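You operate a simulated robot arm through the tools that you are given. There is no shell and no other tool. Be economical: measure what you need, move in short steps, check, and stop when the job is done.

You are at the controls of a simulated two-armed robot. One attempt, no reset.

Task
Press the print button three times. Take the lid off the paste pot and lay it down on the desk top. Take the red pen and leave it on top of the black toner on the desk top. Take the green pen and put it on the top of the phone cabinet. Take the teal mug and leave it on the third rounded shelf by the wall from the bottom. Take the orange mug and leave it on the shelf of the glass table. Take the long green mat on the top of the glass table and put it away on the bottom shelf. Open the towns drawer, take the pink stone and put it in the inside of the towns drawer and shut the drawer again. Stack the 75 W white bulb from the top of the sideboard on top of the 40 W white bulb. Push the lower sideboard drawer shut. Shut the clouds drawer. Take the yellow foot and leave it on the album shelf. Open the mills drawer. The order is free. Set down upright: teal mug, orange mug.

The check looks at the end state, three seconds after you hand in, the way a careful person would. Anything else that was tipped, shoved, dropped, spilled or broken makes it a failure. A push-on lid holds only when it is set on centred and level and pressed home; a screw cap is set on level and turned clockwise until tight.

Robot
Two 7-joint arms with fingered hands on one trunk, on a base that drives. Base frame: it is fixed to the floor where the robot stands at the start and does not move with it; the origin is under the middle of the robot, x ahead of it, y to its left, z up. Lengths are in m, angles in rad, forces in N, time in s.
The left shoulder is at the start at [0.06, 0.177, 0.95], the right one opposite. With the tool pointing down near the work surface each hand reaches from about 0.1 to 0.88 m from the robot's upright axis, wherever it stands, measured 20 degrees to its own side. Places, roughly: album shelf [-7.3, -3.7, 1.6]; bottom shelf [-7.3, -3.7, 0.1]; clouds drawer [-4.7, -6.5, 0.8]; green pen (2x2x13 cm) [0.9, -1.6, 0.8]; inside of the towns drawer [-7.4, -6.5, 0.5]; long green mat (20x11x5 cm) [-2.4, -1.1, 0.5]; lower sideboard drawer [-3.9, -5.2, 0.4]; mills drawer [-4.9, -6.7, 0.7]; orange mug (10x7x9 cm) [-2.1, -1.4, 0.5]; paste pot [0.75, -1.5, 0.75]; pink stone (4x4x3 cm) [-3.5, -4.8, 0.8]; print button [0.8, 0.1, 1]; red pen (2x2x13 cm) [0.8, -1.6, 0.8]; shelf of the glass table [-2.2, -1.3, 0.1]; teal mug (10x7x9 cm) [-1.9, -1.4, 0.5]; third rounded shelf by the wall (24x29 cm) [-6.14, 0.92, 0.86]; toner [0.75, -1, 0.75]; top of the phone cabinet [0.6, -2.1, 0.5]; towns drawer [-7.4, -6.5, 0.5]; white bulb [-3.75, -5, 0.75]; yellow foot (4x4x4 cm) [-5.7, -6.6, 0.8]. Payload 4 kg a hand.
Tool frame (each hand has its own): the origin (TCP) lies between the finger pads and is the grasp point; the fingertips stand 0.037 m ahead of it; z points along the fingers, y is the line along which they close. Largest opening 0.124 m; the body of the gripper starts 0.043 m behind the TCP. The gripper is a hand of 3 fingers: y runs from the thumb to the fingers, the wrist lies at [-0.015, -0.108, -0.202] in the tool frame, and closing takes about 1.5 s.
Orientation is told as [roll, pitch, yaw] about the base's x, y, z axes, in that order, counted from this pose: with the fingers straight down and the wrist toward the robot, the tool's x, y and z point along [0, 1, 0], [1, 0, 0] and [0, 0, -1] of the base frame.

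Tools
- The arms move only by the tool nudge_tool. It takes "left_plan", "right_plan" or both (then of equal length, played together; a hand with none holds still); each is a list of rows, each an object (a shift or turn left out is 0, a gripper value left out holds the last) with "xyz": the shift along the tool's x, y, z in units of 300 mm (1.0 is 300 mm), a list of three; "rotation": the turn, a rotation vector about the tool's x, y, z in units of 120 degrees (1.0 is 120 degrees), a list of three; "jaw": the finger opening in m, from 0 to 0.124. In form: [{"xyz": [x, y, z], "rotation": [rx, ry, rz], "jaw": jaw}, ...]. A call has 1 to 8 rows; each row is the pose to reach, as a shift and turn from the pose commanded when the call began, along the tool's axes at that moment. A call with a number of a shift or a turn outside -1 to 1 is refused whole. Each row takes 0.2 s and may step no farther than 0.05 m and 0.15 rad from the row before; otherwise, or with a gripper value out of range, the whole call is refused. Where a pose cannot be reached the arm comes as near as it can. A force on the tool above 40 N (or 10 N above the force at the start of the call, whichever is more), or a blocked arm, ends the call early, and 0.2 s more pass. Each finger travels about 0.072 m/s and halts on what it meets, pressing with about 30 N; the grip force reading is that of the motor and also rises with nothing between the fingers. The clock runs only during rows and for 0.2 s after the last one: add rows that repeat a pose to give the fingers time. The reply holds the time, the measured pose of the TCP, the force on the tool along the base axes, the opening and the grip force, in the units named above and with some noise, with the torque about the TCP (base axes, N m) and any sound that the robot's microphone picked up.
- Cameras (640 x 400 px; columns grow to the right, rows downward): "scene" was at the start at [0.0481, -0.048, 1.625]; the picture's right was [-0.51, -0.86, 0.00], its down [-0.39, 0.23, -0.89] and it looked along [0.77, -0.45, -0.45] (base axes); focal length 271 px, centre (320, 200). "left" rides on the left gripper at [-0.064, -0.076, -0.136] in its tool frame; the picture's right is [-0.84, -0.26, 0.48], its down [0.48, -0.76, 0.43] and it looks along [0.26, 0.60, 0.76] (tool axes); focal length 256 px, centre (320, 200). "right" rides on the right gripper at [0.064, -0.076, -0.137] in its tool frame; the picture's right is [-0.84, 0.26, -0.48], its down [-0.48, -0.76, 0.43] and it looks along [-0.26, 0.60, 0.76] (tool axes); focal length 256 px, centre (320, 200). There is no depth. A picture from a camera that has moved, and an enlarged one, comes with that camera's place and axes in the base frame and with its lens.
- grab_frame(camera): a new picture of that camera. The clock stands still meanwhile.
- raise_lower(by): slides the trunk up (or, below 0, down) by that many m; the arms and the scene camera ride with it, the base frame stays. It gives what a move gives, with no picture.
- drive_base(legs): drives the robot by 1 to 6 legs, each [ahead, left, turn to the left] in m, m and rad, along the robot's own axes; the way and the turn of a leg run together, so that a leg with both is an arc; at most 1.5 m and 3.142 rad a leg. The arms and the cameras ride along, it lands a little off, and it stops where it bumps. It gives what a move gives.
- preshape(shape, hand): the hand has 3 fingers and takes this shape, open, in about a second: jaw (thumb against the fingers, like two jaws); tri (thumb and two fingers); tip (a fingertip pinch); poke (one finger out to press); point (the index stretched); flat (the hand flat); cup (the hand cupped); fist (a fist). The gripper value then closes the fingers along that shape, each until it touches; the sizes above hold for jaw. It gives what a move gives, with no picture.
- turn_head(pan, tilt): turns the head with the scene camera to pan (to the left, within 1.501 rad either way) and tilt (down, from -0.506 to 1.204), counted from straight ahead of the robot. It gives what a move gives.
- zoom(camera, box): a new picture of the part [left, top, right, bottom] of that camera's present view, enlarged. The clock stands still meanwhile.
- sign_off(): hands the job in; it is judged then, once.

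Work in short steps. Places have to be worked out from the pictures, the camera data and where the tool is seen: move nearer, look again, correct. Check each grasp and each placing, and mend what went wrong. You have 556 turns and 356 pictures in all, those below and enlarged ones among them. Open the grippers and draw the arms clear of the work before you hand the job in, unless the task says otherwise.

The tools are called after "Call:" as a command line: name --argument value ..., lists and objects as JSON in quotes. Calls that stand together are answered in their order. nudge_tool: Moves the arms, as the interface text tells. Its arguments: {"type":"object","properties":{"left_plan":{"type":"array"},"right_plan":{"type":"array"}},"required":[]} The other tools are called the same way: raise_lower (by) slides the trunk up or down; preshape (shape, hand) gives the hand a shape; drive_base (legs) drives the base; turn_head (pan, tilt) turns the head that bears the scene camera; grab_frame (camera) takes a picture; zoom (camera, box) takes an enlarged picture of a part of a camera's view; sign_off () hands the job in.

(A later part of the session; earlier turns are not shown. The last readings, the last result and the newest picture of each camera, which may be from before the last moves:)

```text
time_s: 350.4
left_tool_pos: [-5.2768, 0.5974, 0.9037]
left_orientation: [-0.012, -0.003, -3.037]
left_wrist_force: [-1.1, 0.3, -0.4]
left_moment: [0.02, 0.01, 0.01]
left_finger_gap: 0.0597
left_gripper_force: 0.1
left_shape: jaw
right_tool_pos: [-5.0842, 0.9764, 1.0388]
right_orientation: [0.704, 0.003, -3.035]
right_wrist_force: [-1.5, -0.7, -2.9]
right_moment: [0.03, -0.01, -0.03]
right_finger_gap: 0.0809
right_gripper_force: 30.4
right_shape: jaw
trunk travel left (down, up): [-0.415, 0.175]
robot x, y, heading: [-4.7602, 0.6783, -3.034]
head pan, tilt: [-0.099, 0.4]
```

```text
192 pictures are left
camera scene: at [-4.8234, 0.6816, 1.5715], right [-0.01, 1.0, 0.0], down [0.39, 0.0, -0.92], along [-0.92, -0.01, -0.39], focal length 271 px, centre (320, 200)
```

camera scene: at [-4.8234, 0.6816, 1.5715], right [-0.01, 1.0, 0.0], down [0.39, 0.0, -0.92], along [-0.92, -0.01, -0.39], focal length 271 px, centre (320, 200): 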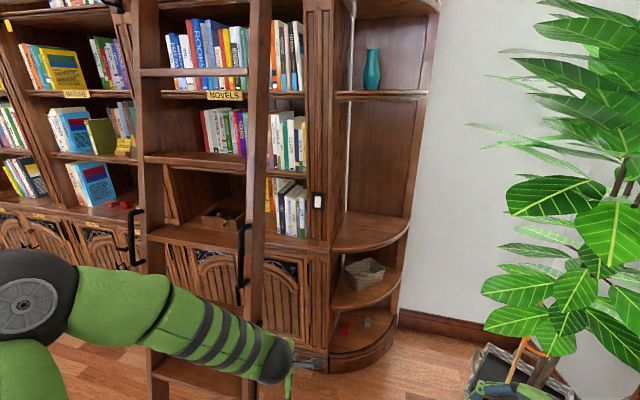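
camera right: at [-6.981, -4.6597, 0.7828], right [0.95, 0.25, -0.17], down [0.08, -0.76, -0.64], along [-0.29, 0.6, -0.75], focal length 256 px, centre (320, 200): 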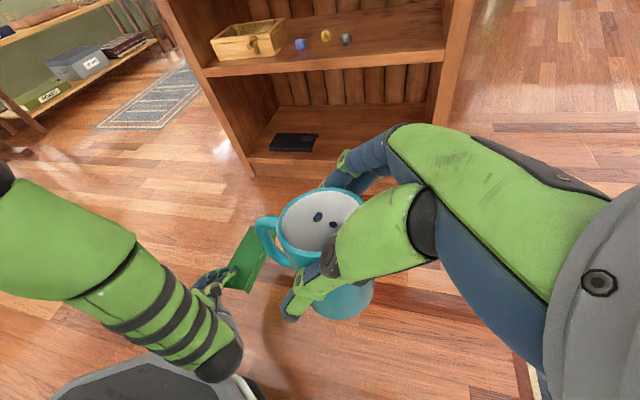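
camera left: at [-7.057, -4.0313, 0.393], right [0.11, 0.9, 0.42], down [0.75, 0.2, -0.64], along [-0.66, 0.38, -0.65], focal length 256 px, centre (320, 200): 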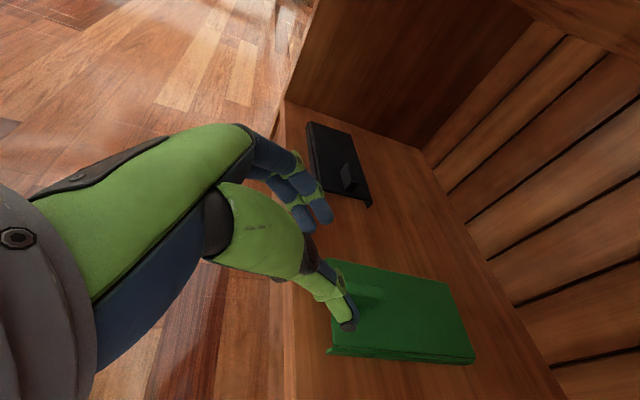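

The third rounded shelf is empty, centre ≈(-6.10, 0.93, 0.86). Tuck the left hand in away from the ladder, square up, then approach.

Call:
nudge_tool --left_plan '[{"xyz": [-0.03, -0.12, -0.05]}, {"xyz": [-0.06, -0.25, -0.1]}, {"xyz": [-0.1, -0.38, -0.15]}, {"xyz": [-0.13, -0.51, -0.2]}, {"xyz": [-0.17, -0.64, -0.25]}, {"xyz": [-0.2, -0.75, -0.3]}]'

Call:
drive_base --legs '[[0, 0, -0.107], [0, -0.12, 0], [0.45, 0, 0]]'

Call:
turn_head --pan 0.0 --tilt 0.6

Call:
grab_frame --camera "scene"

Call:
grab_frame --camera "right"

```text
time_s: 351.8
left_tool_pos: [-5.0583, 0.6785, 0.9948]
left_orientation: [-0.013, 0.0, -3.036]
left_wrist_force: [0.6, 0.2, -0.2]
left_moment: [0.01, 0.04, 0.01]
left_finger_gap: 0.0598
left_gripper_force: 0.0
left_shape: jaw
right_tool_pos: [-5.084, 0.9776, 1.0384]
right_orientation: [0.702, 0.002, -3.033]
right_wrist_force: [0.0, -0.3, -2.2]
right_moment: [0.05, -0.02, -0.02]
right_finger_gap: 0.081
right_gripper_force: 30.0
right_shape: jaw
trunk travel left (down, up): [-0.415, 0.175]
robot x, y, heading: [-4.7591, 0.6798, -3.038]
head pan, tilt: [-0.099, 0.4]
```

```text
time_s: 355.9
left_tool_pos: [-5.5087, 0.8261, 0.9948]
left_orientation: [-0.013, -0.001, -3.136]
left_wrist_force: [-0.4, 0.1, 0.2]
left_moment: [0.01, 0.01, -0.02]
left_finger_gap: 0.0597
left_gripper_force: 0.0
left_shape: jaw
right_tool_pos: [-5.5035, 1.1236, 1.0373]
right_orientation: [0.702, 0.005, -3.133]
right_wrist_force: [0.3, -0.4, -2.4]
right_moment: [0.01, -0.02, 0.02]
right_finger_gap: 0.0813
right_gripper_force: 30.4
right_shape: jaw
trunk travel left (down, up): [-0.415, 0.175]
robot x, y, heading: [-5.2115, 0.7974, -3.133]
head pan, tilt: [-0.099, 0.4]
```

```text
time_s: 356.6
left_tool_pos: [-5.5085, 0.8261, 0.995]
left_orientation: [-0.012, -0.002, -3.136]
left_wrist_force: [-0.8, -0.4, -0.6]
left_moment: [-0.02, -0.01, -0.05]
left_finger_gap: 0.0594
left_gripper_force: 0.1
left_shape: jaw
right_tool_pos: [-5.5038, 1.125, 1.038]
right_orientation: [0.702, 0.004, -3.133]
right_wrist_force: [-0.5, -1.2, -3.0]
right_moment: [0.04, -0.03, -0.02]
right_finger_gap: 0.0809
right_gripper_force: 29.4
right_shape: jaw
trunk travel left (down, up): [-0.415, 0.175]
robot x, y, heading: [-5.2091, 0.7978, -3.132]
head pan, tilt: [0.0, 0.6]
```

```text
191 pictures are left
camera scene: at [-5.2693, 0.7955, 1.5533], right [-0.01, 1.0, 0.0], down [0.56, 0.0, -0.83], along [-0.83, -0.01, -0.56], focal length 271 px, centre (320, 200)
```

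scene: 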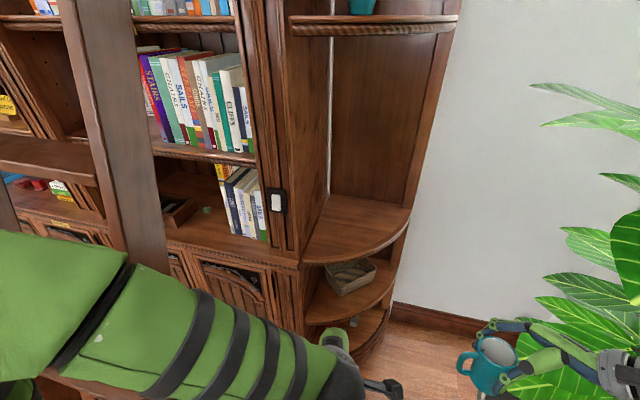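

```text
190 pictures are left
camera right: at [-5.43, 1.1639, 1.1843], right [-0.27, 0.95, -0.17], down [0.76, 0.1, -0.64], along [-0.59, -0.3, -0.75], focal length 256 px, centre (320, 200)
```

right: 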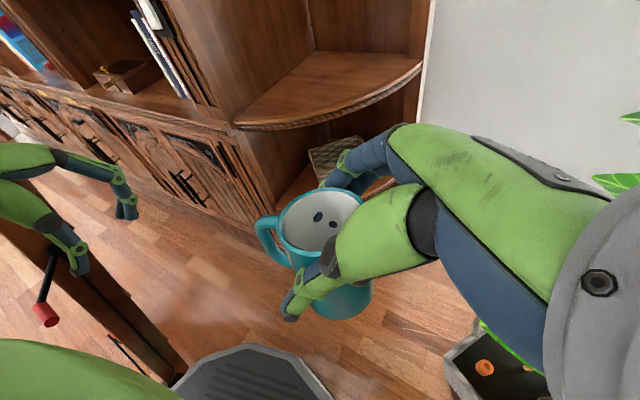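

The shelf spans roughly y 0.77–1.17 at z 0.86. I'll move the right hand forward first, then inward toward y ≈ 0.95 (away from the plant).

Call:
nudge_tool --right_plan '[{"xyz": [0, 0.16, 0]}, {"xyz": [0, 0.32, 0]}, {"xyz": [0, 0.48, 0]}, {"xyz": [0, 0.63, 0]}, {"xyz": [0.11, 0.66, 0.09]}, {"xyz": [0.22, 0.66, 0.19]}, {"xyz": [0.33, 0.66, 0.28]}, {"xyz": [0.446, 0.66, 0.376]}]'

Call:
drive_base --legs '[[0.15, 0, 0]]'

Call:
grab_frame --camera "scene"

Call:
grab_frame --camera "right"

```text
time_s: 358.4
left_tool_pos: [-5.5082, 0.8238, 0.9948]
left_orientation: [-0.015, -0.002, -3.133]
left_wrist_force: [-0.2, -0.4, -0.1]
left_moment: [0.0, 0.03, 0.0]
left_finger_gap: 0.0595
left_gripper_force: 0.1
left_shape: jaw
right_tool_pos: [-5.6999, 0.9463, 1.0384]
right_orientation: [0.699, 0.001, -3.133]
right_wrist_force: [-0.1, 0.3, -2.5]
right_moment: [0.03, -0.04, 0.0]
right_finger_gap: 0.0808
right_gripper_force: 30.2
right_shape: jaw
trunk travel left (down, up): [-0.415, 0.175]
robot x, y, heading: [-5.2075, 0.7969, -3.132]
head pan, tilt: [0.0, 0.6]
```

```text
time_s: 359.8
left_tool_pos: [-5.6625, 0.8229, 0.995]
left_orientation: [-0.013, -0.002, -3.131]
left_wrist_force: [-0.2, 0.2, -0.2]
left_moment: [0.01, -0.03, 0.0]
left_finger_gap: 0.0598
left_gripper_force: 0.0
left_shape: jaw
right_tool_pos: [-5.8545, 0.9452, 1.0379]
right_orientation: [0.701, 0.004, -3.132]
right_wrist_force: [-0.6, 0.2, -1.7]
right_moment: [0.01, 0.0, 0.02]
right_finger_gap: 0.0808
right_gripper_force: 30.0
right_shape: jaw
trunk travel left (down, up): [-0.415, 0.175]
robot x, y, heading: [-5.3581, 0.7969, -3.128]
head pan, tilt: [0.0, 0.6]
```

```text
189 pictures are left
camera scene: at [-5.4233, 0.7938, 1.5532], right [-0.01, 1.0, 0.0], down [0.57, 0.01, -0.82], along [-0.82, -0.01, -0.57], focal length 271 px, centre (320, 200)
```

scene: 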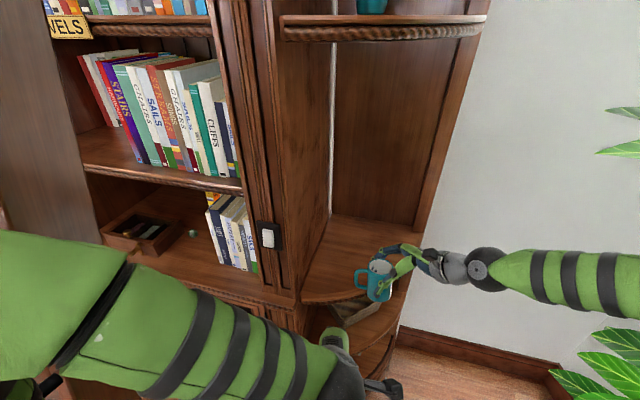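

```text
188 pictures are left
camera right: at [-5.7803, 0.9849, 1.1844], right [-0.27, 0.95, -0.17], down [0.76, 0.1, -0.64], along [-0.59, -0.3, -0.75], focal length 256 px, centre (320, 200)
```

right: 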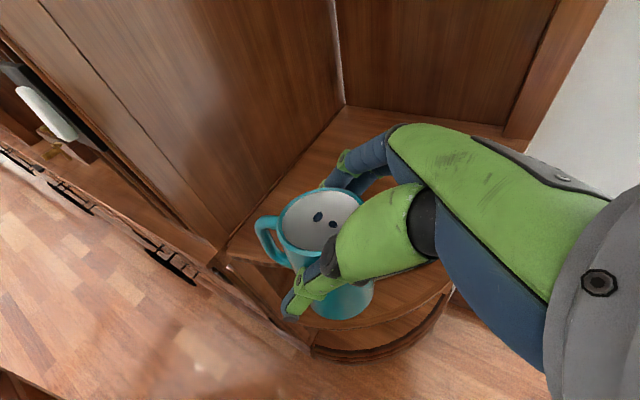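

Good alignment. Move forward 24 cm over the shelf.

Call:
nudge_tool --right_plan '[{"xyz": [0.01, 0.16, 0.01]}, {"xyz": [0.02, 0.32, 0.02]}, {"xyz": [0.03, 0.48, 0.02]}, {"xyz": [0.035, 0.64, 0.03]}, {"xyz": [0.035, 0.8, 0.03]}]'

Call:
grab_frame --camera "right"

Call:
zoom --camera "scene" --box '[280, 180, 500, 350]'

```text
time_s: 361.0
left_tool_pos: [-5.6604, 0.8228, 0.9943]
left_orientation: [-0.012, -0.002, -3.135]
left_wrist_force: [-0.2, 0.1, 0.1]
left_moment: [0.01, 0.01, -0.01]
left_finger_gap: 0.06
left_gripper_force: 0.0
left_shape: jaw
right_tool_pos: [-6.0925, 0.931, 1.0366]
right_orientation: [0.702, 0.004, -3.13]
right_wrist_force: [0.5, 0.3, -2.1]
right_moment: [0.04, -0.03, 0.01]
right_finger_gap: 0.0808
right_gripper_force: 30.2
right_shape: jaw
trunk travel left (down, up): [-0.415, 0.175]
robot x, y, heading: [-5.3613, 0.7946, -3.127]
head pan, tilt: [0.0, 0.6]
```

```text
187 pictures are left
camera right: at [-6.0189, 0.9708, 1.1824], right [-0.27, 0.95, -0.17], down [0.76, 0.1, -0.64], along [-0.59, -0.3, -0.75], focal length 256 px, centre (320, 200)
```

right: 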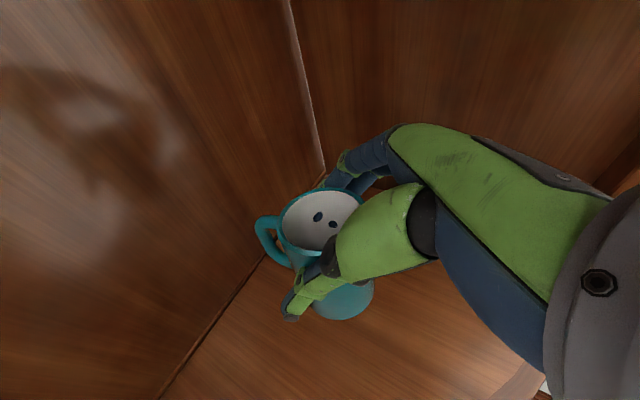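

```text
2.35 times, centred on (390, 265) of scene
camera zoom: at [-5.423, 0.7938, 1.5532], right [-0.01, 1.0, 0.0], down [0.57, 0.01, -0.82], along [-0.82, -0.01, -0.57], focal length 637 px, centre (155, 47)
```

zoom: 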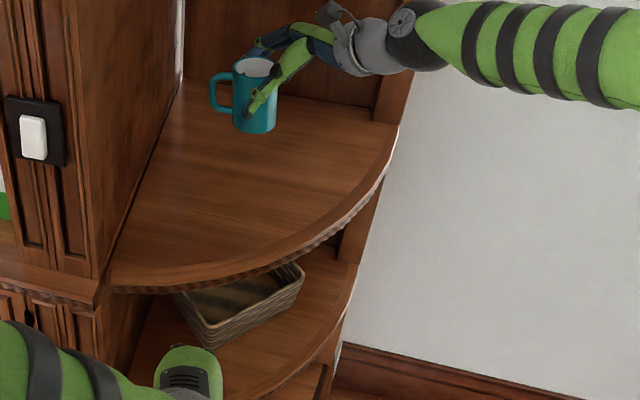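

Ease back 3 cm and right 3 cm from the side panel, then lower to the shelf.

Call:
nudge_tool --right_plan '[{"xyz": [-0.076, -0.1, -0.064]}, {"xyz": [-0.15, -0.1, 0.025]}, {"xyz": [-0.22, -0.1, 0.11]}, {"xyz": [-0.27, -0.1, 0.166]}, {"xyz": [-0.295, -0.1, 0.196]}, {"xyz": [-0.315, -0.1, 0.22]}, {"xyz": [-0.335, -0.1, 0.243]}]'

Call:
grab_frame --camera "right"

Call:
zoom --camera "scene" --box '[280, 180, 500, 350]'

```text
time_s: 362.5
left_tool_pos: [-5.6596, 0.8246, 0.9961]
left_orientation: [-0.012, -0.003, -3.134]
left_wrist_force: [0.1, 0.6, -0.4]
left_moment: [0.01, -0.06, -0.02]
left_finger_gap: 0.0598
left_gripper_force: 0.0
left_shape: jaw
right_tool_pos: [-6.0662, 0.9546, 0.9354]
right_orientation: [0.707, -0.013, -3.132]
right_wrist_force: [6.2, 1.5, 23.1]
right_moment: [-0.34, 0.2, 0.05]
right_finger_gap: 0.0802
right_gripper_force: 29.3
right_shape: jaw
trunk travel left (down, up): [-0.415, 0.175]
robot x, y, heading: [-5.3663, 0.7957, -3.135]
head pan, tilt: [0.0, 0.6]
stopped in row 7 (right hand): the force on the tool passed its limit (the readings are from after the stop); the commanded pose is now the measured one
```

```text
185 pictures are left
camera right: at [-5.9894, 0.9954, 1.0791], right [-0.27, 0.95, -0.17], down [0.75, 0.09, -0.65], along [-0.6, -0.31, -0.74], focal length 256 px, centre (320, 200)
```

right: 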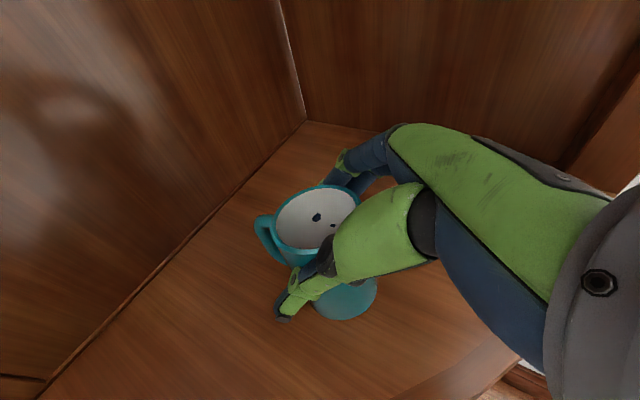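

```text
2.35 times, centred on (390, 265) of scene
camera zoom: at [-5.4202, 0.7936, 1.5536], right [-0.01, 1.0, 0.0], down [0.56, 0.01, -0.83], along [-0.83, -0.01, -0.56], focal length 637 px, centre (155, 47)
```

zoom: 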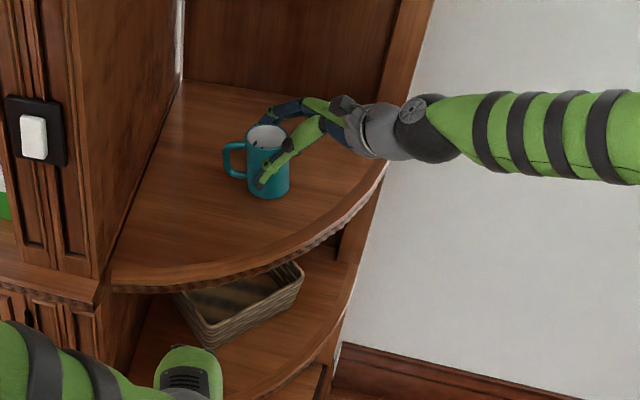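

Teal is on the third rounded shelf. Open, then withdraw up and to the right.

Call:
nudge_tool --right_plan '[{"xyz": [0.005, 0, -0.005], "jaw": 0.09}, {"xyz": [0.005, 0, -0.005], "jaw": 0.105}, {"xyz": [0.005, 0, -0.005], "jaw": 0.124}, {"xyz": [0.005, 0, -0.005]}]'

Call:
grab_frame --camera "right"

```text
time_s: 363.5
left_tool_pos: [-5.6597, 0.8231, 0.9949]
left_orientation: [-0.013, -0.002, -3.135]
left_wrist_force: [-0.2, 0.4, -0.2]
left_moment: [-0.02, -0.01, 0.03]
left_finger_gap: 0.0597
left_gripper_force: 0.1
left_shape: jaw
right_tool_pos: [-6.0674, 0.9561, 0.9327]
right_orientation: [0.704, -0.006, -3.134]
right_wrist_force: [1.0, 0.8, -0.2]
right_moment: [0.01, -0.01, 0.01]
right_finger_gap: 0.1236
right_gripper_force: 0.1
right_shape: jaw
trunk travel left (down, up): [-0.415, 0.175]
robot x, y, heading: [-5.3616, 0.7945, -3.13]
head pan, tilt: [0.0, 0.6]
```

```text
183 pictures are left
camera right: at [-5.9902, 0.9961, 1.077], right [-0.27, 0.95, -0.17], down [0.75, 0.09, -0.65], along [-0.6, -0.3, -0.74], focal length 256 px, centre (320, 200)
```

right: 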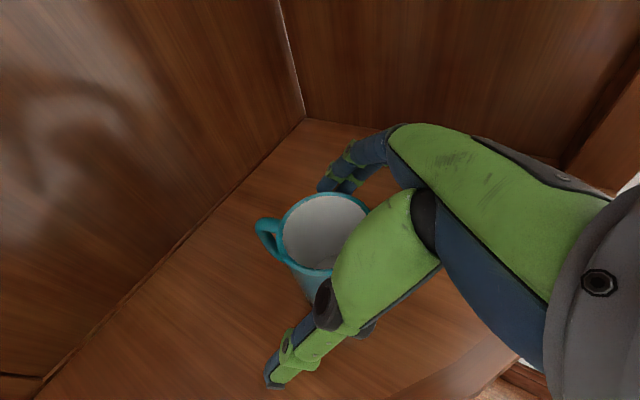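

Released cleanly. Retreat along the tool axis, up, and back; then drive back.

Call:
nudge_tool --right_plan '[{"xyz": [0, 0, -0.08]}, {"xyz": [0, 0, -0.2]}, {"xyz": [0.06, 0, -0.33]}, {"xyz": [0.13, -0.05, -0.43]}, {"xyz": [0.16, -0.18, -0.46]}, {"xyz": [0.16, -0.33, -0.46]}, {"xyz": [0.16, -0.48, -0.46]}, {"xyz": [0.16, -0.63, -0.46]}]'

Call:
drive_base --legs '[[-0.8, 0, 0]]'

Call:
turn_head --pan -0.1 --tilt 0.4

Call:
zoom --camera "scene" --box '[280, 100, 480, 320]'

```text
time_s: 365.5
left_tool_pos: [-5.6608, 0.825, 0.9953]
left_orientation: [-0.011, -0.003, -3.135]
left_wrist_force: [-0.1, 0.3, 0.4]
left_moment: [-0.01, 0.02, 0.0]
left_finger_gap: 0.0599
left_gripper_force: 0.1
left_shape: jaw
right_tool_pos: [-5.864, 0.9384, 1.0906]
right_orientation: [0.702, -0.063, -2.974]
right_wrist_force: [0.0, -0.5, -0.1]
right_moment: [-0.02, -0.02, -0.02]
right_finger_gap: 0.1239
right_gripper_force: 0.1
right_shape: jaw
trunk travel left (down, up): [-0.415, 0.175]
robot x, y, heading: [-5.3636, 0.7943, -3.129]
head pan, tilt: [0.0, 0.6]
stopped in row 8 (right hand): the arm was blocked; the commanded pose is now the measured one
```

```text
time_s: 369.8
left_tool_pos: [-4.8606, 0.8313, 0.9942]
left_orientation: [-0.012, -0.004, -3.134]
left_wrist_force: [-0.5, 0.1, 0.4]
left_moment: [-0.01, -0.04, 0.01]
left_finger_gap: 0.06
left_gripper_force: 0.0
left_shape: jaw
right_tool_pos: [-5.0647, 0.9461, 1.091]
right_orientation: [0.7, -0.062, -2.975]
right_wrist_force: [-0.4, 0.4, 0.4]
right_moment: [-0.01, 0.0, 0.0]
right_finger_gap: 0.1236
right_gripper_force: 0.0
right_shape: jaw
trunk travel left (down, up): [-0.415, 0.175]
robot x, y, heading: [-4.5598, 0.8052, -3.13]
head pan, tilt: [0.0, 0.6]
```

```text
time_s: 370.5
left_tool_pos: [-4.8609, 0.8312, 0.9944]
left_orientation: [-0.012, -0.003, -3.136]
left_wrist_force: [-0.5, -0.1, 0.1]
left_moment: [0.02, -0.05, -0.03]
left_finger_gap: 0.0599
left_gripper_force: 0.0
left_shape: jaw
right_tool_pos: [-5.0648, 0.9448, 1.0927]
right_orientation: [0.699, -0.062, -2.974]
right_wrist_force: [-1.2, -0.6, 0.4]
right_moment: [0.0, -0.01, 0.02]
right_finger_gap: 0.1236
right_gripper_force: 0.0
right_shape: jaw
trunk travel left (down, up): [-0.415, 0.175]
robot x, y, heading: [-4.5626, 0.8012, -3.129]
head pan, tilt: [-0.099, 0.4]
```

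```text
1.82 times, centred on (380, 210) of scene
camera zoom: at [-4.6261, 0.8109, 1.5714], right [0.09, 1.0, 0.0], down [0.39, -0.03, -0.92], along [-0.92, 0.08, -0.39], focal length 492 px, centre (211, 182)
```

zoom: 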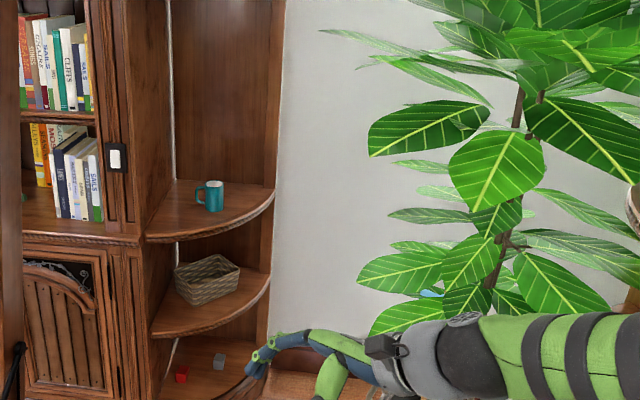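

Teal stands on the third shelf. Straighten the right hand, then drive back to the workroom.

Call:
nudge_tool --right_plan '[{"xyz": [-0.08, -0.05, -0.07], "rotation": [0, -0.06, 0]}, {"xyz": [-0.17, -0.1, -0.14], "rotation": [0, -0.12, 0]}, {"xyz": [-0.26, -0.16, -0.22], "rotation": [0, -0.18, 0]}, {"xyz": [-0.34, -0.21, -0.29], "rotation": [0, -0.24, 0]}, {"xyz": [-0.43, -0.27, -0.36], "rotation": [0, -0.29, 0]}, {"xyz": [-0.51, -0.32, -0.43], "rotation": [0, -0.334, 0]}]'

Call:
drive_base --legs '[[0, 1.5, 0], [0.75, 1.25, 0], [0, 1.5, 0], [0, 1.4, 0], [0, 0, 3.13]]'

Call:
turn_head --pan 0.0 --tilt 0.45

Call:
grab_frame --camera "scene"

```text
time_s: 371.9
left_tool_pos: [-4.8603, 0.8316, 0.9957]
left_orientation: [-0.011, -0.003, -3.135]
left_wrist_force: [0.6, 0.0, 0.3]
left_moment: [0.02, -0.03, -0.01]
left_finger_gap: 0.0599
left_gripper_force: 0.1
left_shape: jaw
right_tool_pos: [-5.0043, 1.1604, 1.0852]
right_orientation: [-0.001, -0.062, -2.976]
right_wrist_force: [-1.5, -0.5, -0.4]
right_moment: [0.01, 0.02, -0.03]
right_finger_gap: 0.1238
right_gripper_force: 0.2
right_shape: jaw
trunk travel left (down, up): [-0.415, 0.175]
robot x, y, heading: [-4.5605, 0.8034, -3.137]
head pan, tilt: [-0.099, 0.4]
```

```text
time_s: 407.1
left_tool_pos: [-5.0886, -4.8666, 0.9948]
left_orientation: [-0.012, -0.001, -0.031]
left_wrist_force: [0.3, 0.0, 0.2]
left_moment: [0.0, -0.02, 0.03]
left_finger_gap: 0.0597
left_gripper_force: 0.1
left_shape: jaw
right_tool_pos: [-4.9577, -5.199, 1.086]
right_orientation: [-0.001, -0.06, 0.128]
right_wrist_force: [-0.9, 0.4, 0.0]
right_moment: [0.0, 0.02, 0.0]
right_finger_gap: 0.1238
right_gripper_force: 0.1
right_shape: jaw
trunk travel left (down, up): [-0.415, 0.175]
robot x, y, heading: [-5.3833, -4.8244, -0.026]
head pan, tilt: [-0.099, 0.4]
```

```text
time_s: 407.8
left_tool_pos: [-5.0881, -4.8665, 0.9947]
left_orientation: [-0.012, -0.002, -0.031]
left_wrist_force: [1.1, -1.4, 0.4]
left_moment: [-0.03, -0.01, 0.01]
left_finger_gap: 0.0596
left_gripper_force: 0.1
left_shape: jaw
right_tool_pos: [-4.9571, -5.1985, 1.0849]
right_orientation: [-0.002, -0.061, 0.127]
right_wrist_force: [-0.3, 0.2, -0.6]
right_moment: [0.01, 0.01, -0.02]
right_finger_gap: 0.1238
right_gripper_force: 0.1
right_shape: jaw
trunk travel left (down, up): [-0.415, 0.175]
robot x, y, heading: [-5.3826, -4.8263, -0.03]
head pan, tilt: [0.0, 0.45]
```

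```text
181 pictures are left
camera scene: at [-5.3244, -4.8301, 1.5668], right [-0.03, -1.0, 0.0], down [-0.43, 0.01, -0.9], along [0.9, -0.03, -0.44], focal length 271 px, centre (320, 200)
```

scene: 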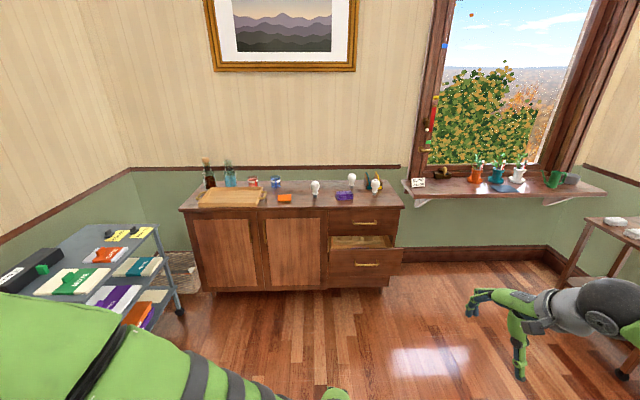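

The sideboard is ahead with its lower drawer partly open. Zoom on its top.

Call:
zoom --camera "scene" --box '[180, 140, 440, 300]'

Call:
zoom --camera "scene" --box '[235, 160, 405, 220]'

```text
2.46 times, centred on (310, 220) of scene
camera zoom: at [-5.3244, -4.8301, 1.5668], right [-0.03, -1.0, 0.0], down [-0.43, 0.01, -0.9], along [0.9, -0.03, -0.44], focal length 667 px, centre (345, 151)
```

zoom: 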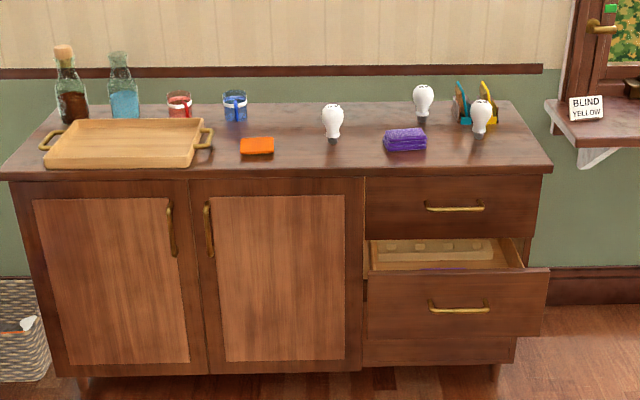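

```text
3.76 times, centred on (320, 190) of scene
camera zoom: at [-5.3244, -4.8301, 1.5668], right [-0.03, -1.0, 0.0], down [-0.43, 0.01, -0.9], along [0.9, -0.03, -0.44], focal length 1020 px, centre (320, 238)
```

zoom: 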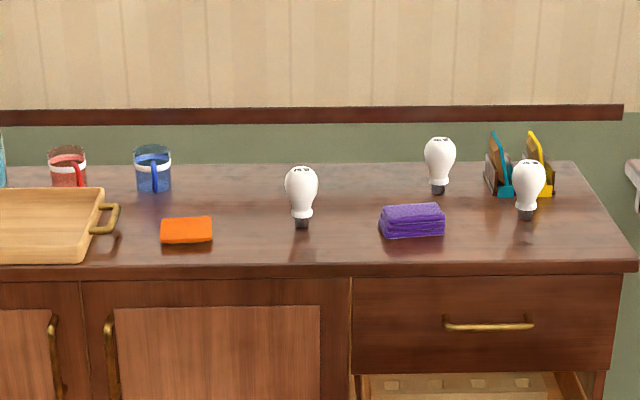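

Three white bulbs stand on top with wattage marks. I'll drive closer to read them and find the pink stone.

Call:
drive_base --legs '[[0.65, -0.15, 0.03]]'

Call:
turn_head --pan 0.0 --tilt 0.7

Call:
grab_frame --camera "scene"

Call:
zoom --camera "scene" --box '[200, 120, 460, 240]'

```text
time_s: 411.5
left_tool_pos: [-4.4374, -5.0126, 0.9948]
left_orientation: [-0.011, -0.002, 0.0]
left_wrist_force: [1.4, 0.1, -0.3]
left_moment: [-0.02, 0.01, -0.01]
left_finger_gap: 0.0595
left_gripper_force: 0.2
left_shape: jaw
right_tool_pos: [-4.2945, -5.3413, 1.0851]
right_orientation: [0.002, -0.061, 0.16]
right_wrist_force: [-0.3, 0.6, 0.2]
right_moment: [-0.02, -0.04, 0.02]
right_finger_gap: 0.1237
right_gripper_force: 0.0
right_shape: jaw
trunk travel left (down, up): [-0.415, 0.175]
robot x, y, heading: [-4.7335, -4.9858, -0.002]
head pan, tilt: [0.0, 0.45]
```

```text
time_s: 412.2
left_tool_pos: [-4.4369, -5.0136, 0.9953]
left_orientation: [-0.012, -0.001, 0.001]
left_wrist_force: [0.7, 0.4, 0.1]
left_moment: [0.0, 0.02, 0.0]
left_finger_gap: 0.0597
left_gripper_force: 0.1
left_shape: jaw
right_tool_pos: [-4.2951, -5.3417, 1.0846]
right_orientation: [0.0, -0.06, 0.16]
right_wrist_force: [0.3, -0.9, -0.5]
right_moment: [-0.04, 0.0, -0.03]
right_finger_gap: 0.1239
right_gripper_force: 0.0
right_shape: jaw
trunk travel left (down, up): [-0.415, 0.175]
robot x, y, heading: [-4.7382, -4.981, 0.005]
head pan, tilt: [0.0, 0.7]
```

```text
178 pictures are left
camera scene: at [-4.6808, -4.9847, 1.5447], right [0.0, -1.0, 0.0], down [-0.64, 0.0, -0.77], along [0.77, 0.0, -0.64], focal length 271 px, centre (320, 200)
```

scene: 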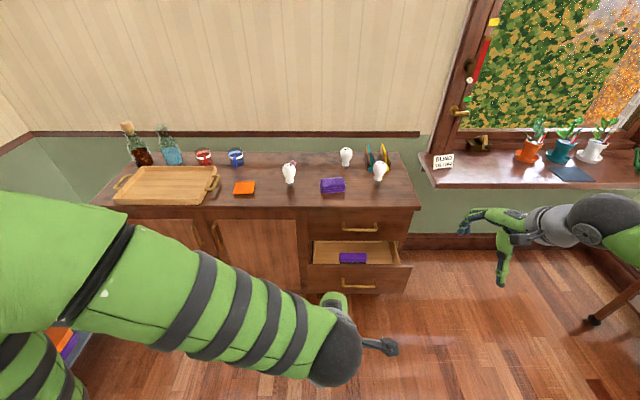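

```text
2.46 times, centred on (330, 180) of scene
camera zoom: at [-4.6808, -4.9847, 1.5447], right [0.0, -1.0, 0.0], down [-0.64, 0.0, -0.77], along [0.77, 0.0, -0.64], focal length 667 px, centre (295, 249)
```

zoom: 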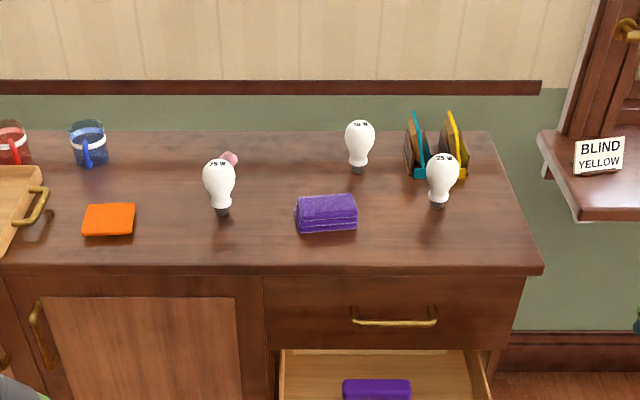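

The pink stone is behind the left bulb. Zoom to read the bulbs.

Call:
zoom --camera "scene" --box '[275, 150, 305, 175]'

Call:
zoom --camera "scene" --box '[330, 140, 400, 190]'

```text
16.00 times, centred on (290, 162) of scene
camera zoom: at [-4.6808, -4.9847, 1.5447], right [0.0, -1.0, 0.0], down [-0.64, 0.0, -0.77], along [0.77, 0.0, -0.64], focal length 4334 px, centre (800, 800)
```

zoom: 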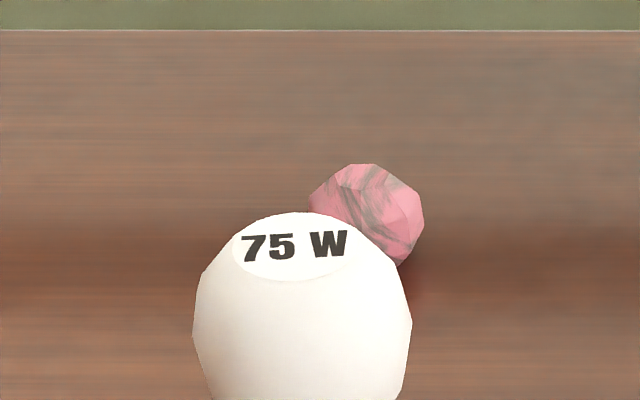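

```text
8.00 times, centred on (365, 165) of scene
camera zoom: at [-4.6808, -4.9847, 1.5447], right [0.0, -1.0, 0.0], down [-0.64, 0.0, -0.77], along [0.77, 0.0, -0.64], focal length 2167 px, centre (-40, 480)
```

zoom: 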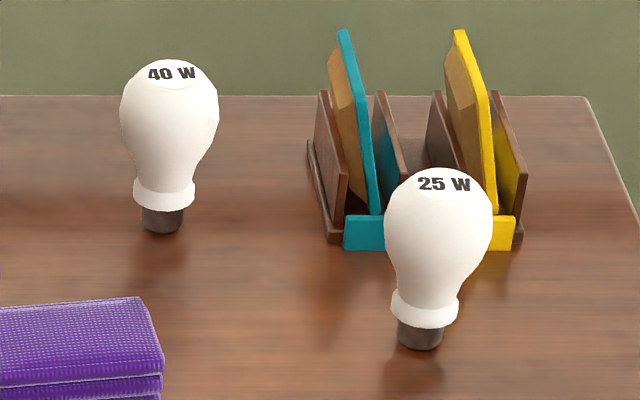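

Left bulb is 75 W, middle is 40 W, and the pink stone sits at about (-3.46, -4.84). First push the lower drawer shut: lower the trunk, make a right fist and point it forward.

Call:
raise_lower --by -0.3

Call:
preshape --hand "right" --shape "fist"

Call:
nudge_tool --right_plan '[{"xyz": [0.07, -0.05, 0.06], "rotation": [-0.07, 0, 0]}, {"xyz": [0.14, -0.1, 0.12], "rotation": [-0.14, 0, 0]}, {"xyz": [0.21, -0.15, 0.19], "rotation": [-0.21, 0, 0]}, {"xyz": [0.28, -0.2, 0.26], "rotation": [-0.28, 0, 0]}, {"xyz": [0.35, -0.25, 0.33], "rotation": [-0.35, 0, 0]}, {"xyz": [0.42, -0.28, 0.4], "rotation": [-0.42, 0, 0]}, {"xyz": [0.49, -0.31, 0.47], "rotation": [-0.49, 0, 0]}, {"xyz": [0.55, -0.34, 0.54], "rotation": [-0.56, 0, 0]}]'

Call:
grab_frame --camera "scene"

```text
time_s: 415.2
left_tool_pos: [-4.4371, -5.0126, 0.6947]
left_orientation: [-0.012, -0.001, 0.0]
left_wrist_force: [-0.3, -0.2, 0.5]
left_moment: [0.01, 0.0, 0.01]
left_finger_gap: 0.0599
left_gripper_force: 0.0
left_shape: jaw
right_tool_pos: [-4.2962, -5.3433, 0.785]
right_orientation: [0.0, -0.06, 0.16]
right_wrist_force: [0.2, -0.7, 0.2]
right_moment: [-0.01, 0.03, 0.0]
right_finger_gap: 0.1238
right_gripper_force: 0.1
right_shape: jaw
trunk travel left (down, up): [-0.115, 0.475]
robot x, y, heading: [-4.7369, -4.9862, 0.004]
head pan, tilt: [0.0, 0.7]
```

```text
time_s: 416.1
left_tool_pos: [-4.4361, -5.0138, 0.6932]
left_orientation: [-0.012, -0.001, 0.0]
left_wrist_force: [-0.6, -0.3, 0.1]
left_moment: [-0.02, -0.01, 0.01]
left_finger_gap: 0.0599
left_gripper_force: 0.1
left_shape: jaw
right_tool_pos: [-4.2964, -5.3421, 0.785]
right_orientation: [0.001, -0.062, 0.161]
right_wrist_force: [-0.6, 0.2, -0.7]
right_moment: [-0.02, -0.03, 0.01]
right_finger_gap: 0.0002
right_gripper_force: 0.2
right_shape: fist
trunk travel left (down, up): [-0.115, 0.475]
robot x, y, heading: [-4.7342, -4.9804, 0.007]
head pan, tilt: [0.0, 0.7]
```

```text
time_s: 417.9
left_tool_pos: [-4.4374, -5.0121, 0.695]
left_orientation: [-0.011, -0.002, 0.0]
left_wrist_force: [0.0, 0.4, 0.3]
left_moment: [-0.01, 0.02, -0.01]
left_finger_gap: 0.06
left_gripper_force: 0.1
left_shape: jaw
right_tool_pos: [-4.2904, -5.2734, 0.5697]
right_orientation: [-0.072, -1.202, 0.322]
right_wrist_force: [0.8, 0.7, 0.0]
right_moment: [0.0, 0.0, 0.02]
right_finger_gap: 0.0001
right_gripper_force: 0.1
right_shape: fist
right hand out of reach, approached as far as the arm can: row 2, 3, 4, 5, 6, 7, 8
trunk travel left (down, up): [-0.115, 0.475]
robot x, y, heading: [-4.733, -4.984, 0.007]
head pan, tilt: [0.0, 0.7]
```

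```text
174 pictures are left
camera scene: at [-4.6807, -4.9843, 1.2447], right [0.0, -1.0, 0.0], down [-0.64, 0.0, -0.76], along [0.76, 0.0, -0.64], focal length 271 px, centre (320, 200)
```

scene: 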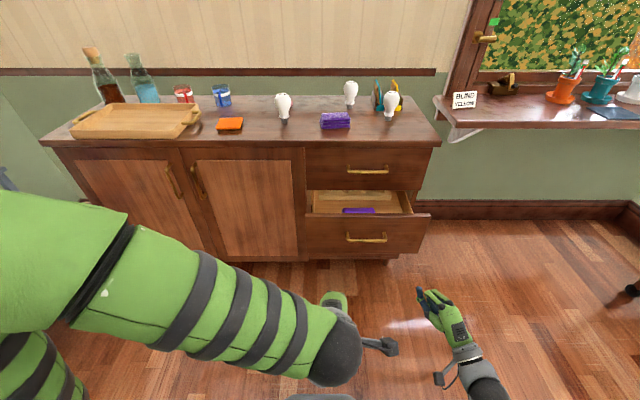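

The fist points forward at about the drawer's top edge. Shift it left/down to just above the handle, then drive forward gently to push.

Call:
nudge_tool --right_plan '[{"xyz": [0.12, -0.03, 0.05]}, {"xyz": [0.24, -0.06, 0.1]}, {"xyz": [0.32, -0.09, 0.15]}]'

Call:
grab_frame --camera "right"

```text
time_s: 418.7
left_tool_pos: [-4.4368, -5.0129, 0.695]
left_orientation: [-0.013, -0.002, -0.001]
left_wrist_force: [0.8, -0.3, 0.3]
left_moment: [-0.02, 0.0, 0.01]
left_finger_gap: 0.0598
left_gripper_force: 0.0
left_shape: jaw
right_tool_pos: [-4.3014, -5.1941, 0.567]
right_orientation: [-0.153, -1.307, 0.505]
right_wrist_force: [-0.4, -0.6, 0.1]
right_moment: [0.0, 0.01, 0.04]
right_finger_gap: 0.0
right_gripper_force: 0.1
right_shape: fist
right hand out of reach, approached as far as the arm can: row 1, 2, 3
trunk travel left (down, up): [-0.115, 0.475]
robot x, y, heading: [-4.732, -4.9823, 0.007]
head pan, tilt: [0.0, 0.7]
```

```text
173 pictures are left
camera right: at [-4.4664, -5.1901, 0.5263], right [-0.08, -0.91, 0.41], down [0.39, -0.41, -0.83], along [0.92, 0.09, 0.39], focal length 256 px, centre (320, 200)
```

right: 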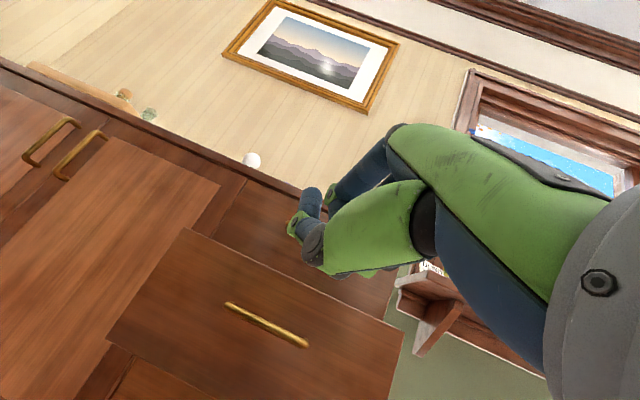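

Lower the trunk 6 cm, lift the left hand clear of the sideboard top, then drive forward in steps.

Call:
nudge_tool --left_plan '[{"xyz": [0, -0.1, -0.12]}, {"xyz": [0, -0.15, -0.27]}, {"xyz": [0, -0.2, -0.42]}, {"xyz": [0, -0.2, -0.57]}, {"xyz": [0, -0.2, -0.72]}, {"xyz": [0, -0.2, -0.87]}, {"xyz": [0, -0.2, -1.0]}]'

Call:
raise_lower --by -0.06

Call:
drive_base --legs '[[0.36, 0.02, 0]]'

Call:
grab_frame --camera "scene"

```text
time_s: 420.3
left_tool_pos: [-4.5, -5.0095, 0.9952]
left_orientation: [-0.012, -0.002, 0.001]
left_wrist_force: [-0.5, 0.0, 0.4]
left_moment: [0.02, 0.01, 0.0]
left_finger_gap: 0.06
left_gripper_force: 0.1
left_shape: jaw
right_tool_pos: [-4.3007, -5.1952, 0.5666]
right_orientation: [-0.162, -1.303, 0.515]
right_wrist_force: [0.0, -0.9, 0.0]
right_moment: [0.03, 0.03, 0.01]
right_finger_gap: 0.0001
right_gripper_force: 0.0
right_shape: fist
trunk travel left (down, up): [-0.115, 0.475]
robot x, y, heading: [-4.7358, -4.9848, 0.003]
head pan, tilt: [0.0, 0.7]
```

```text
time_s: 421.3
left_tool_pos: [-4.4986, -5.0099, 0.9348]
left_orientation: [-0.012, -0.002, 0.0]
left_wrist_force: [-0.5, 0.2, 0.4]
left_moment: [-0.01, 0.01, -0.01]
left_finger_gap: 0.0595
left_gripper_force: 0.1
left_shape: jaw
right_tool_pos: [-4.3029, -5.1941, 0.5075]
right_orientation: [-0.161, -1.303, 0.514]
right_wrist_force: [0.0, 0.5, -0.1]
right_moment: [0.03, 0.0, -0.01]
right_finger_gap: 0.0001
right_gripper_force: 0.2
right_shape: fist
trunk travel left (down, up): [-0.055, 0.535]
robot x, y, heading: [-4.734, -4.9844, 0.003]
head pan, tilt: [0.0, 0.7]
```

```text
time_s: 423.7
left_tool_pos: [-4.136, -4.9912, 0.9343]
left_orientation: [-0.013, -0.005, -0.006]
left_wrist_force: [-0.7, 0.1, 0.0]
left_moment: [0.01, -0.03, 0.02]
left_finger_gap: 0.0597
left_gripper_force: 0.1
left_shape: jaw
right_tool_pos: [-3.9413, -5.1767, 0.5053]
right_orientation: [-0.163, -1.303, 0.51]
right_wrist_force: [0.0, 0.0, -0.4]
right_moment: [0.01, 0.02, -0.01]
right_finger_gap: 0.0
right_gripper_force: 0.0
right_shape: fist
trunk travel left (down, up): [-0.055, 0.535]
robot x, y, heading: [-4.3741, -4.964, -0.002]
head pan, tilt: [0.0, 0.7]
```

```text
172 pictures are left
camera scene: at [-4.3182, -4.9648, 1.1846], right [0.0, -1.0, 0.0], down [-0.64, 0.0, -0.77], along [0.76, 0.0, -0.64], focal length 271 px, centre (320, 200)
```

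scene: 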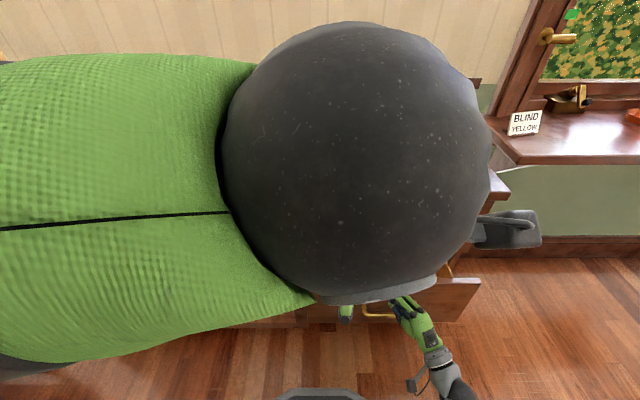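

Fist is at the drawer front. Continue forward in small increments, watching force.

Call:
drive_base --legs '[[0.08, 0, 0]]'

Call:
drive_base --legs '[[0.06, 0, 0]]'

Call:
grab_frame --camera "right"

```text
time_s: 424.7
left_tool_pos: [-4.0571, -4.9913, 0.9353]
left_orientation: [-0.011, -0.002, -0.006]
left_wrist_force: [0.1, -0.2, 0.0]
left_moment: [-0.02, -0.01, 0.0]
left_finger_gap: 0.0598
left_gripper_force: 0.0
left_shape: jaw
right_tool_pos: [-3.8607, -5.179, 0.5058]
right_orientation: [-0.163, -1.3, 0.508]
right_wrist_force: [0.3, 0.2, 0.4]
right_moment: [0.0, 0.01, 0.0]
right_finger_gap: 0.0
right_gripper_force: 0.1
right_shape: fist
trunk travel left (down, up): [-0.055, 0.535]
robot x, y, heading: [-4.2964, -4.9649, -0.002]
head pan, tilt: [0.0, 0.7]
```

```text
time_s: 425.6
left_tool_pos: [-4.0302, -4.9923, 0.9342]
left_orientation: [-0.012, -0.002, -0.007]
left_wrist_force: [-0.1, 0.0, -0.8]
left_moment: [0.02, -0.01, 0.01]
left_finger_gap: 0.0596
left_gripper_force: 0.1
left_shape: jaw
right_tool_pos: [-3.8365, -5.1765, 0.5114]
right_orientation: [-0.164, -1.314, 0.512]
right_wrist_force: [-11.2, -0.8, 2.5]
right_moment: [0.15, -0.41, 0.2]
right_finger_gap: 0.0002
right_gripper_force: 0.1
right_shape: fist
trunk travel left (down, up): [-0.055, 0.535]
robot x, y, heading: [-4.2678, -4.966, -0.004]
head pan, tilt: [0.0, 0.7]
stopped in leg 1: the force on the tool passed its limit (the readings are from after the stop); the commanded pose is now the measured one
```

```text
171 pictures are left
camera right: at [-4.0002, -5.1714, 0.4698], right [-0.09, -0.91, 0.4], down [0.4, -0.41, -0.82], along [0.91, 0.08, 0.4], focal length 256 px, centre (320, 200)
```

right: 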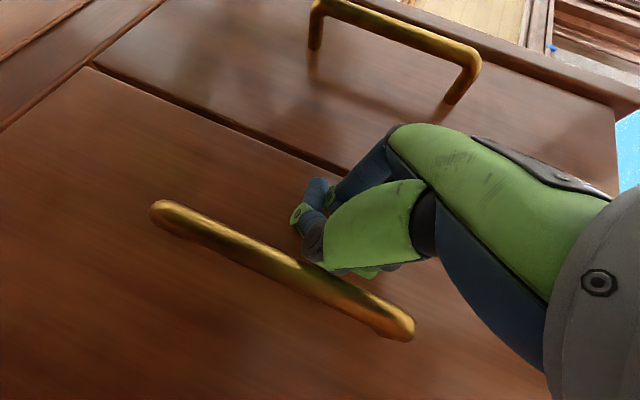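

The drawer is flush. Back off, raise the trunk, open the right hand and look again.

Call:
drive_base --legs '[[-0.3, 0, 0]]'

Call:
raise_lower --by 0.4

Call:
preshape --hand "right" --shape "jaw"

Call:
nudge_tool --right_plan '[{"xyz": [-0.08, 0, -0.02], "rotation": [0.07, 0, 0]}, {"xyz": [-0.16, 0, -0.04], "rotation": [0.14, 0, 0]}, {"xyz": [-0.24, 0, -0.06], "rotation": [0.21, 0, 0]}, {"xyz": [-0.32, 0, -0.08], "rotation": [0.28, 0, 0]}, {"xyz": [-0.4, 0, -0.1], "rotation": [0.35, 0, 0]}, {"xyz": [-0.48, 0, -0.12], "rotation": [0.42, 0, 0]}, {"xyz": [-0.56, 0, -0.14], "rotation": [0.49, 0, 0]}, {"xyz": [-0.64, 0, -0.16], "rotation": [0.56, 0, 0]}]'

Call:
grab_frame --camera "scene"

Call:
grab_frame --camera "left"

```text
time_s: 427.7
left_tool_pos: [-4.334, -4.9897, 0.9336]
left_orientation: [-0.012, -0.001, -0.007]
left_wrist_force: [0.6, -0.8, -0.2]
left_moment: [0.01, -0.02, 0.01]
left_finger_gap: 0.0599
left_gripper_force: 0.0
left_shape: jaw
right_tool_pos: [-4.139, -5.1752, 0.511]
right_orientation: [-0.159, -1.312, 0.508]
right_wrist_force: [0.0, 0.2, 0.3]
right_moment: [0.0, -0.01, -0.02]
right_finger_gap: 0.0
right_gripper_force: 0.0
right_shape: fist
trunk travel left (down, up): [-0.055, 0.535]
robot x, y, heading: [-4.569, -4.9641, -0.006]
head pan, tilt: [0.0, 0.7]
```

```text
time_s: 431.5
left_tool_pos: [-4.3339, -4.9908, 1.3351]
left_orientation: [-0.012, -0.002, -0.008]
left_wrist_force: [0.4, -0.5, -0.2]
left_moment: [0.01, 0.02, 0.0]
left_finger_gap: 0.0597
left_gripper_force: 0.0
left_shape: jaw
right_tool_pos: [-4.1398, -5.1758, 0.9098]
right_orientation: [-0.162, -1.311, 0.511]
right_wrist_force: [-0.6, 0.1, -0.2]
right_moment: [0.05, -0.01, 0.03]
right_finger_gap: 0.0001
right_gripper_force: 0.0
right_shape: fist
trunk travel left (down, up): [-0.455, 0.135]
robot x, y, heading: [-4.5692, -4.9634, -0.008]
head pan, tilt: [0.0, 0.7]
```

```text
time_s: 432.4
left_tool_pos: [-4.3333, -4.9899, 1.3335]
left_orientation: [-0.012, -0.002, -0.008]
left_wrist_force: [0.4, -0.5, -0.4]
left_moment: [-0.03, 0.0, -0.01]
left_finger_gap: 0.0597
left_gripper_force: 0.0
left_shape: jaw
right_tool_pos: [-4.1393, -5.1751, 0.9109]
right_orientation: [-0.16, -1.312, 0.508]
right_wrist_force: [0.0, 0.2, -0.8]
right_moment: [-0.01, -0.01, -0.01]
right_finger_gap: 0.1237
right_gripper_force: 0.0
right_shape: jaw
trunk travel left (down, up): [-0.455, 0.135]
robot x, y, heading: [-4.5697, -4.9598, -0.006]
head pan, tilt: [0.0, 0.7]
```

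```text
time_s: 434.2
left_tool_pos: [-4.3343, -4.9895, 1.3332]
left_orientation: [-0.013, -0.001, -0.007]
left_wrist_force: [0.5, 0.2, -0.2]
left_moment: [-0.04, 0.0, 0.01]
left_finger_gap: 0.0594
left_gripper_force: 0.1
left_shape: jaw
right_tool_pos: [-4.1169, -5.3711, 0.9308]
right_orientation: [-0.043, -0.141, 0.358]
right_wrist_force: [-0.7, 0.0, -0.6]
right_moment: [0.0, 0.01, 0.02]
right_finger_gap: 0.1237
right_gripper_force: 0.0
right_shape: jaw
right hand out of reach, approached as far as the arm can: row 1, 2, 3, 4, 5
trunk travel left (down, up): [-0.455, 0.135]
robot x, y, heading: [-4.5666, -4.965, -0.002]
head pan, tilt: [0.0, 0.7]
```

```text
170 pictures are left
camera scene: at [-4.5155, -4.963, 1.5846], right [-0.01, -1.0, 0.0], down [-0.64, 0.0, -0.76], along [0.76, 0.0, -0.64], focal length 271 px, centre (320, 200)
```

scene: 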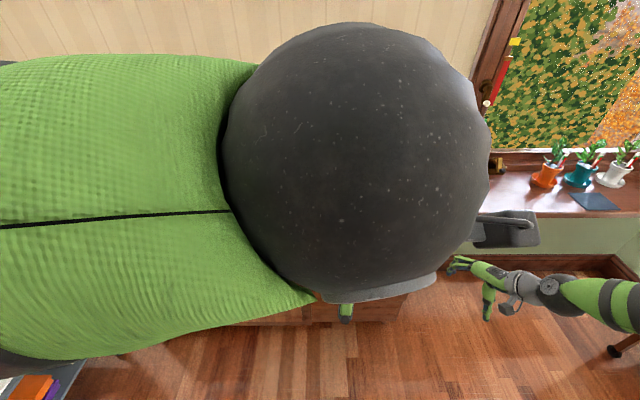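

```text
169 pictures are left
camera left: at [-4.4103, -5.0508, 1.4712], right [-0.26, -0.84, -0.47], down [-0.76, 0.48, -0.44], along [0.6, 0.24, -0.76], focal length 256 px, centre (320, 200)
```

left: 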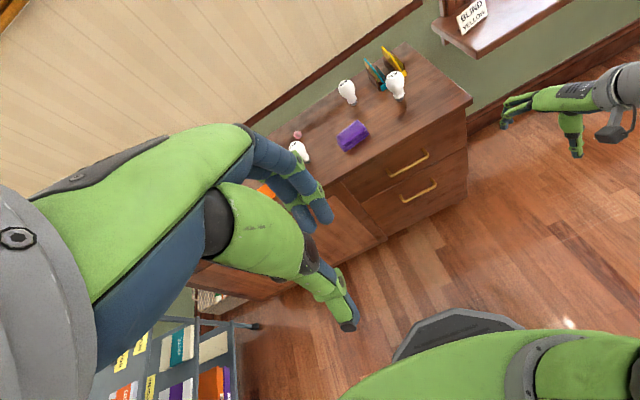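

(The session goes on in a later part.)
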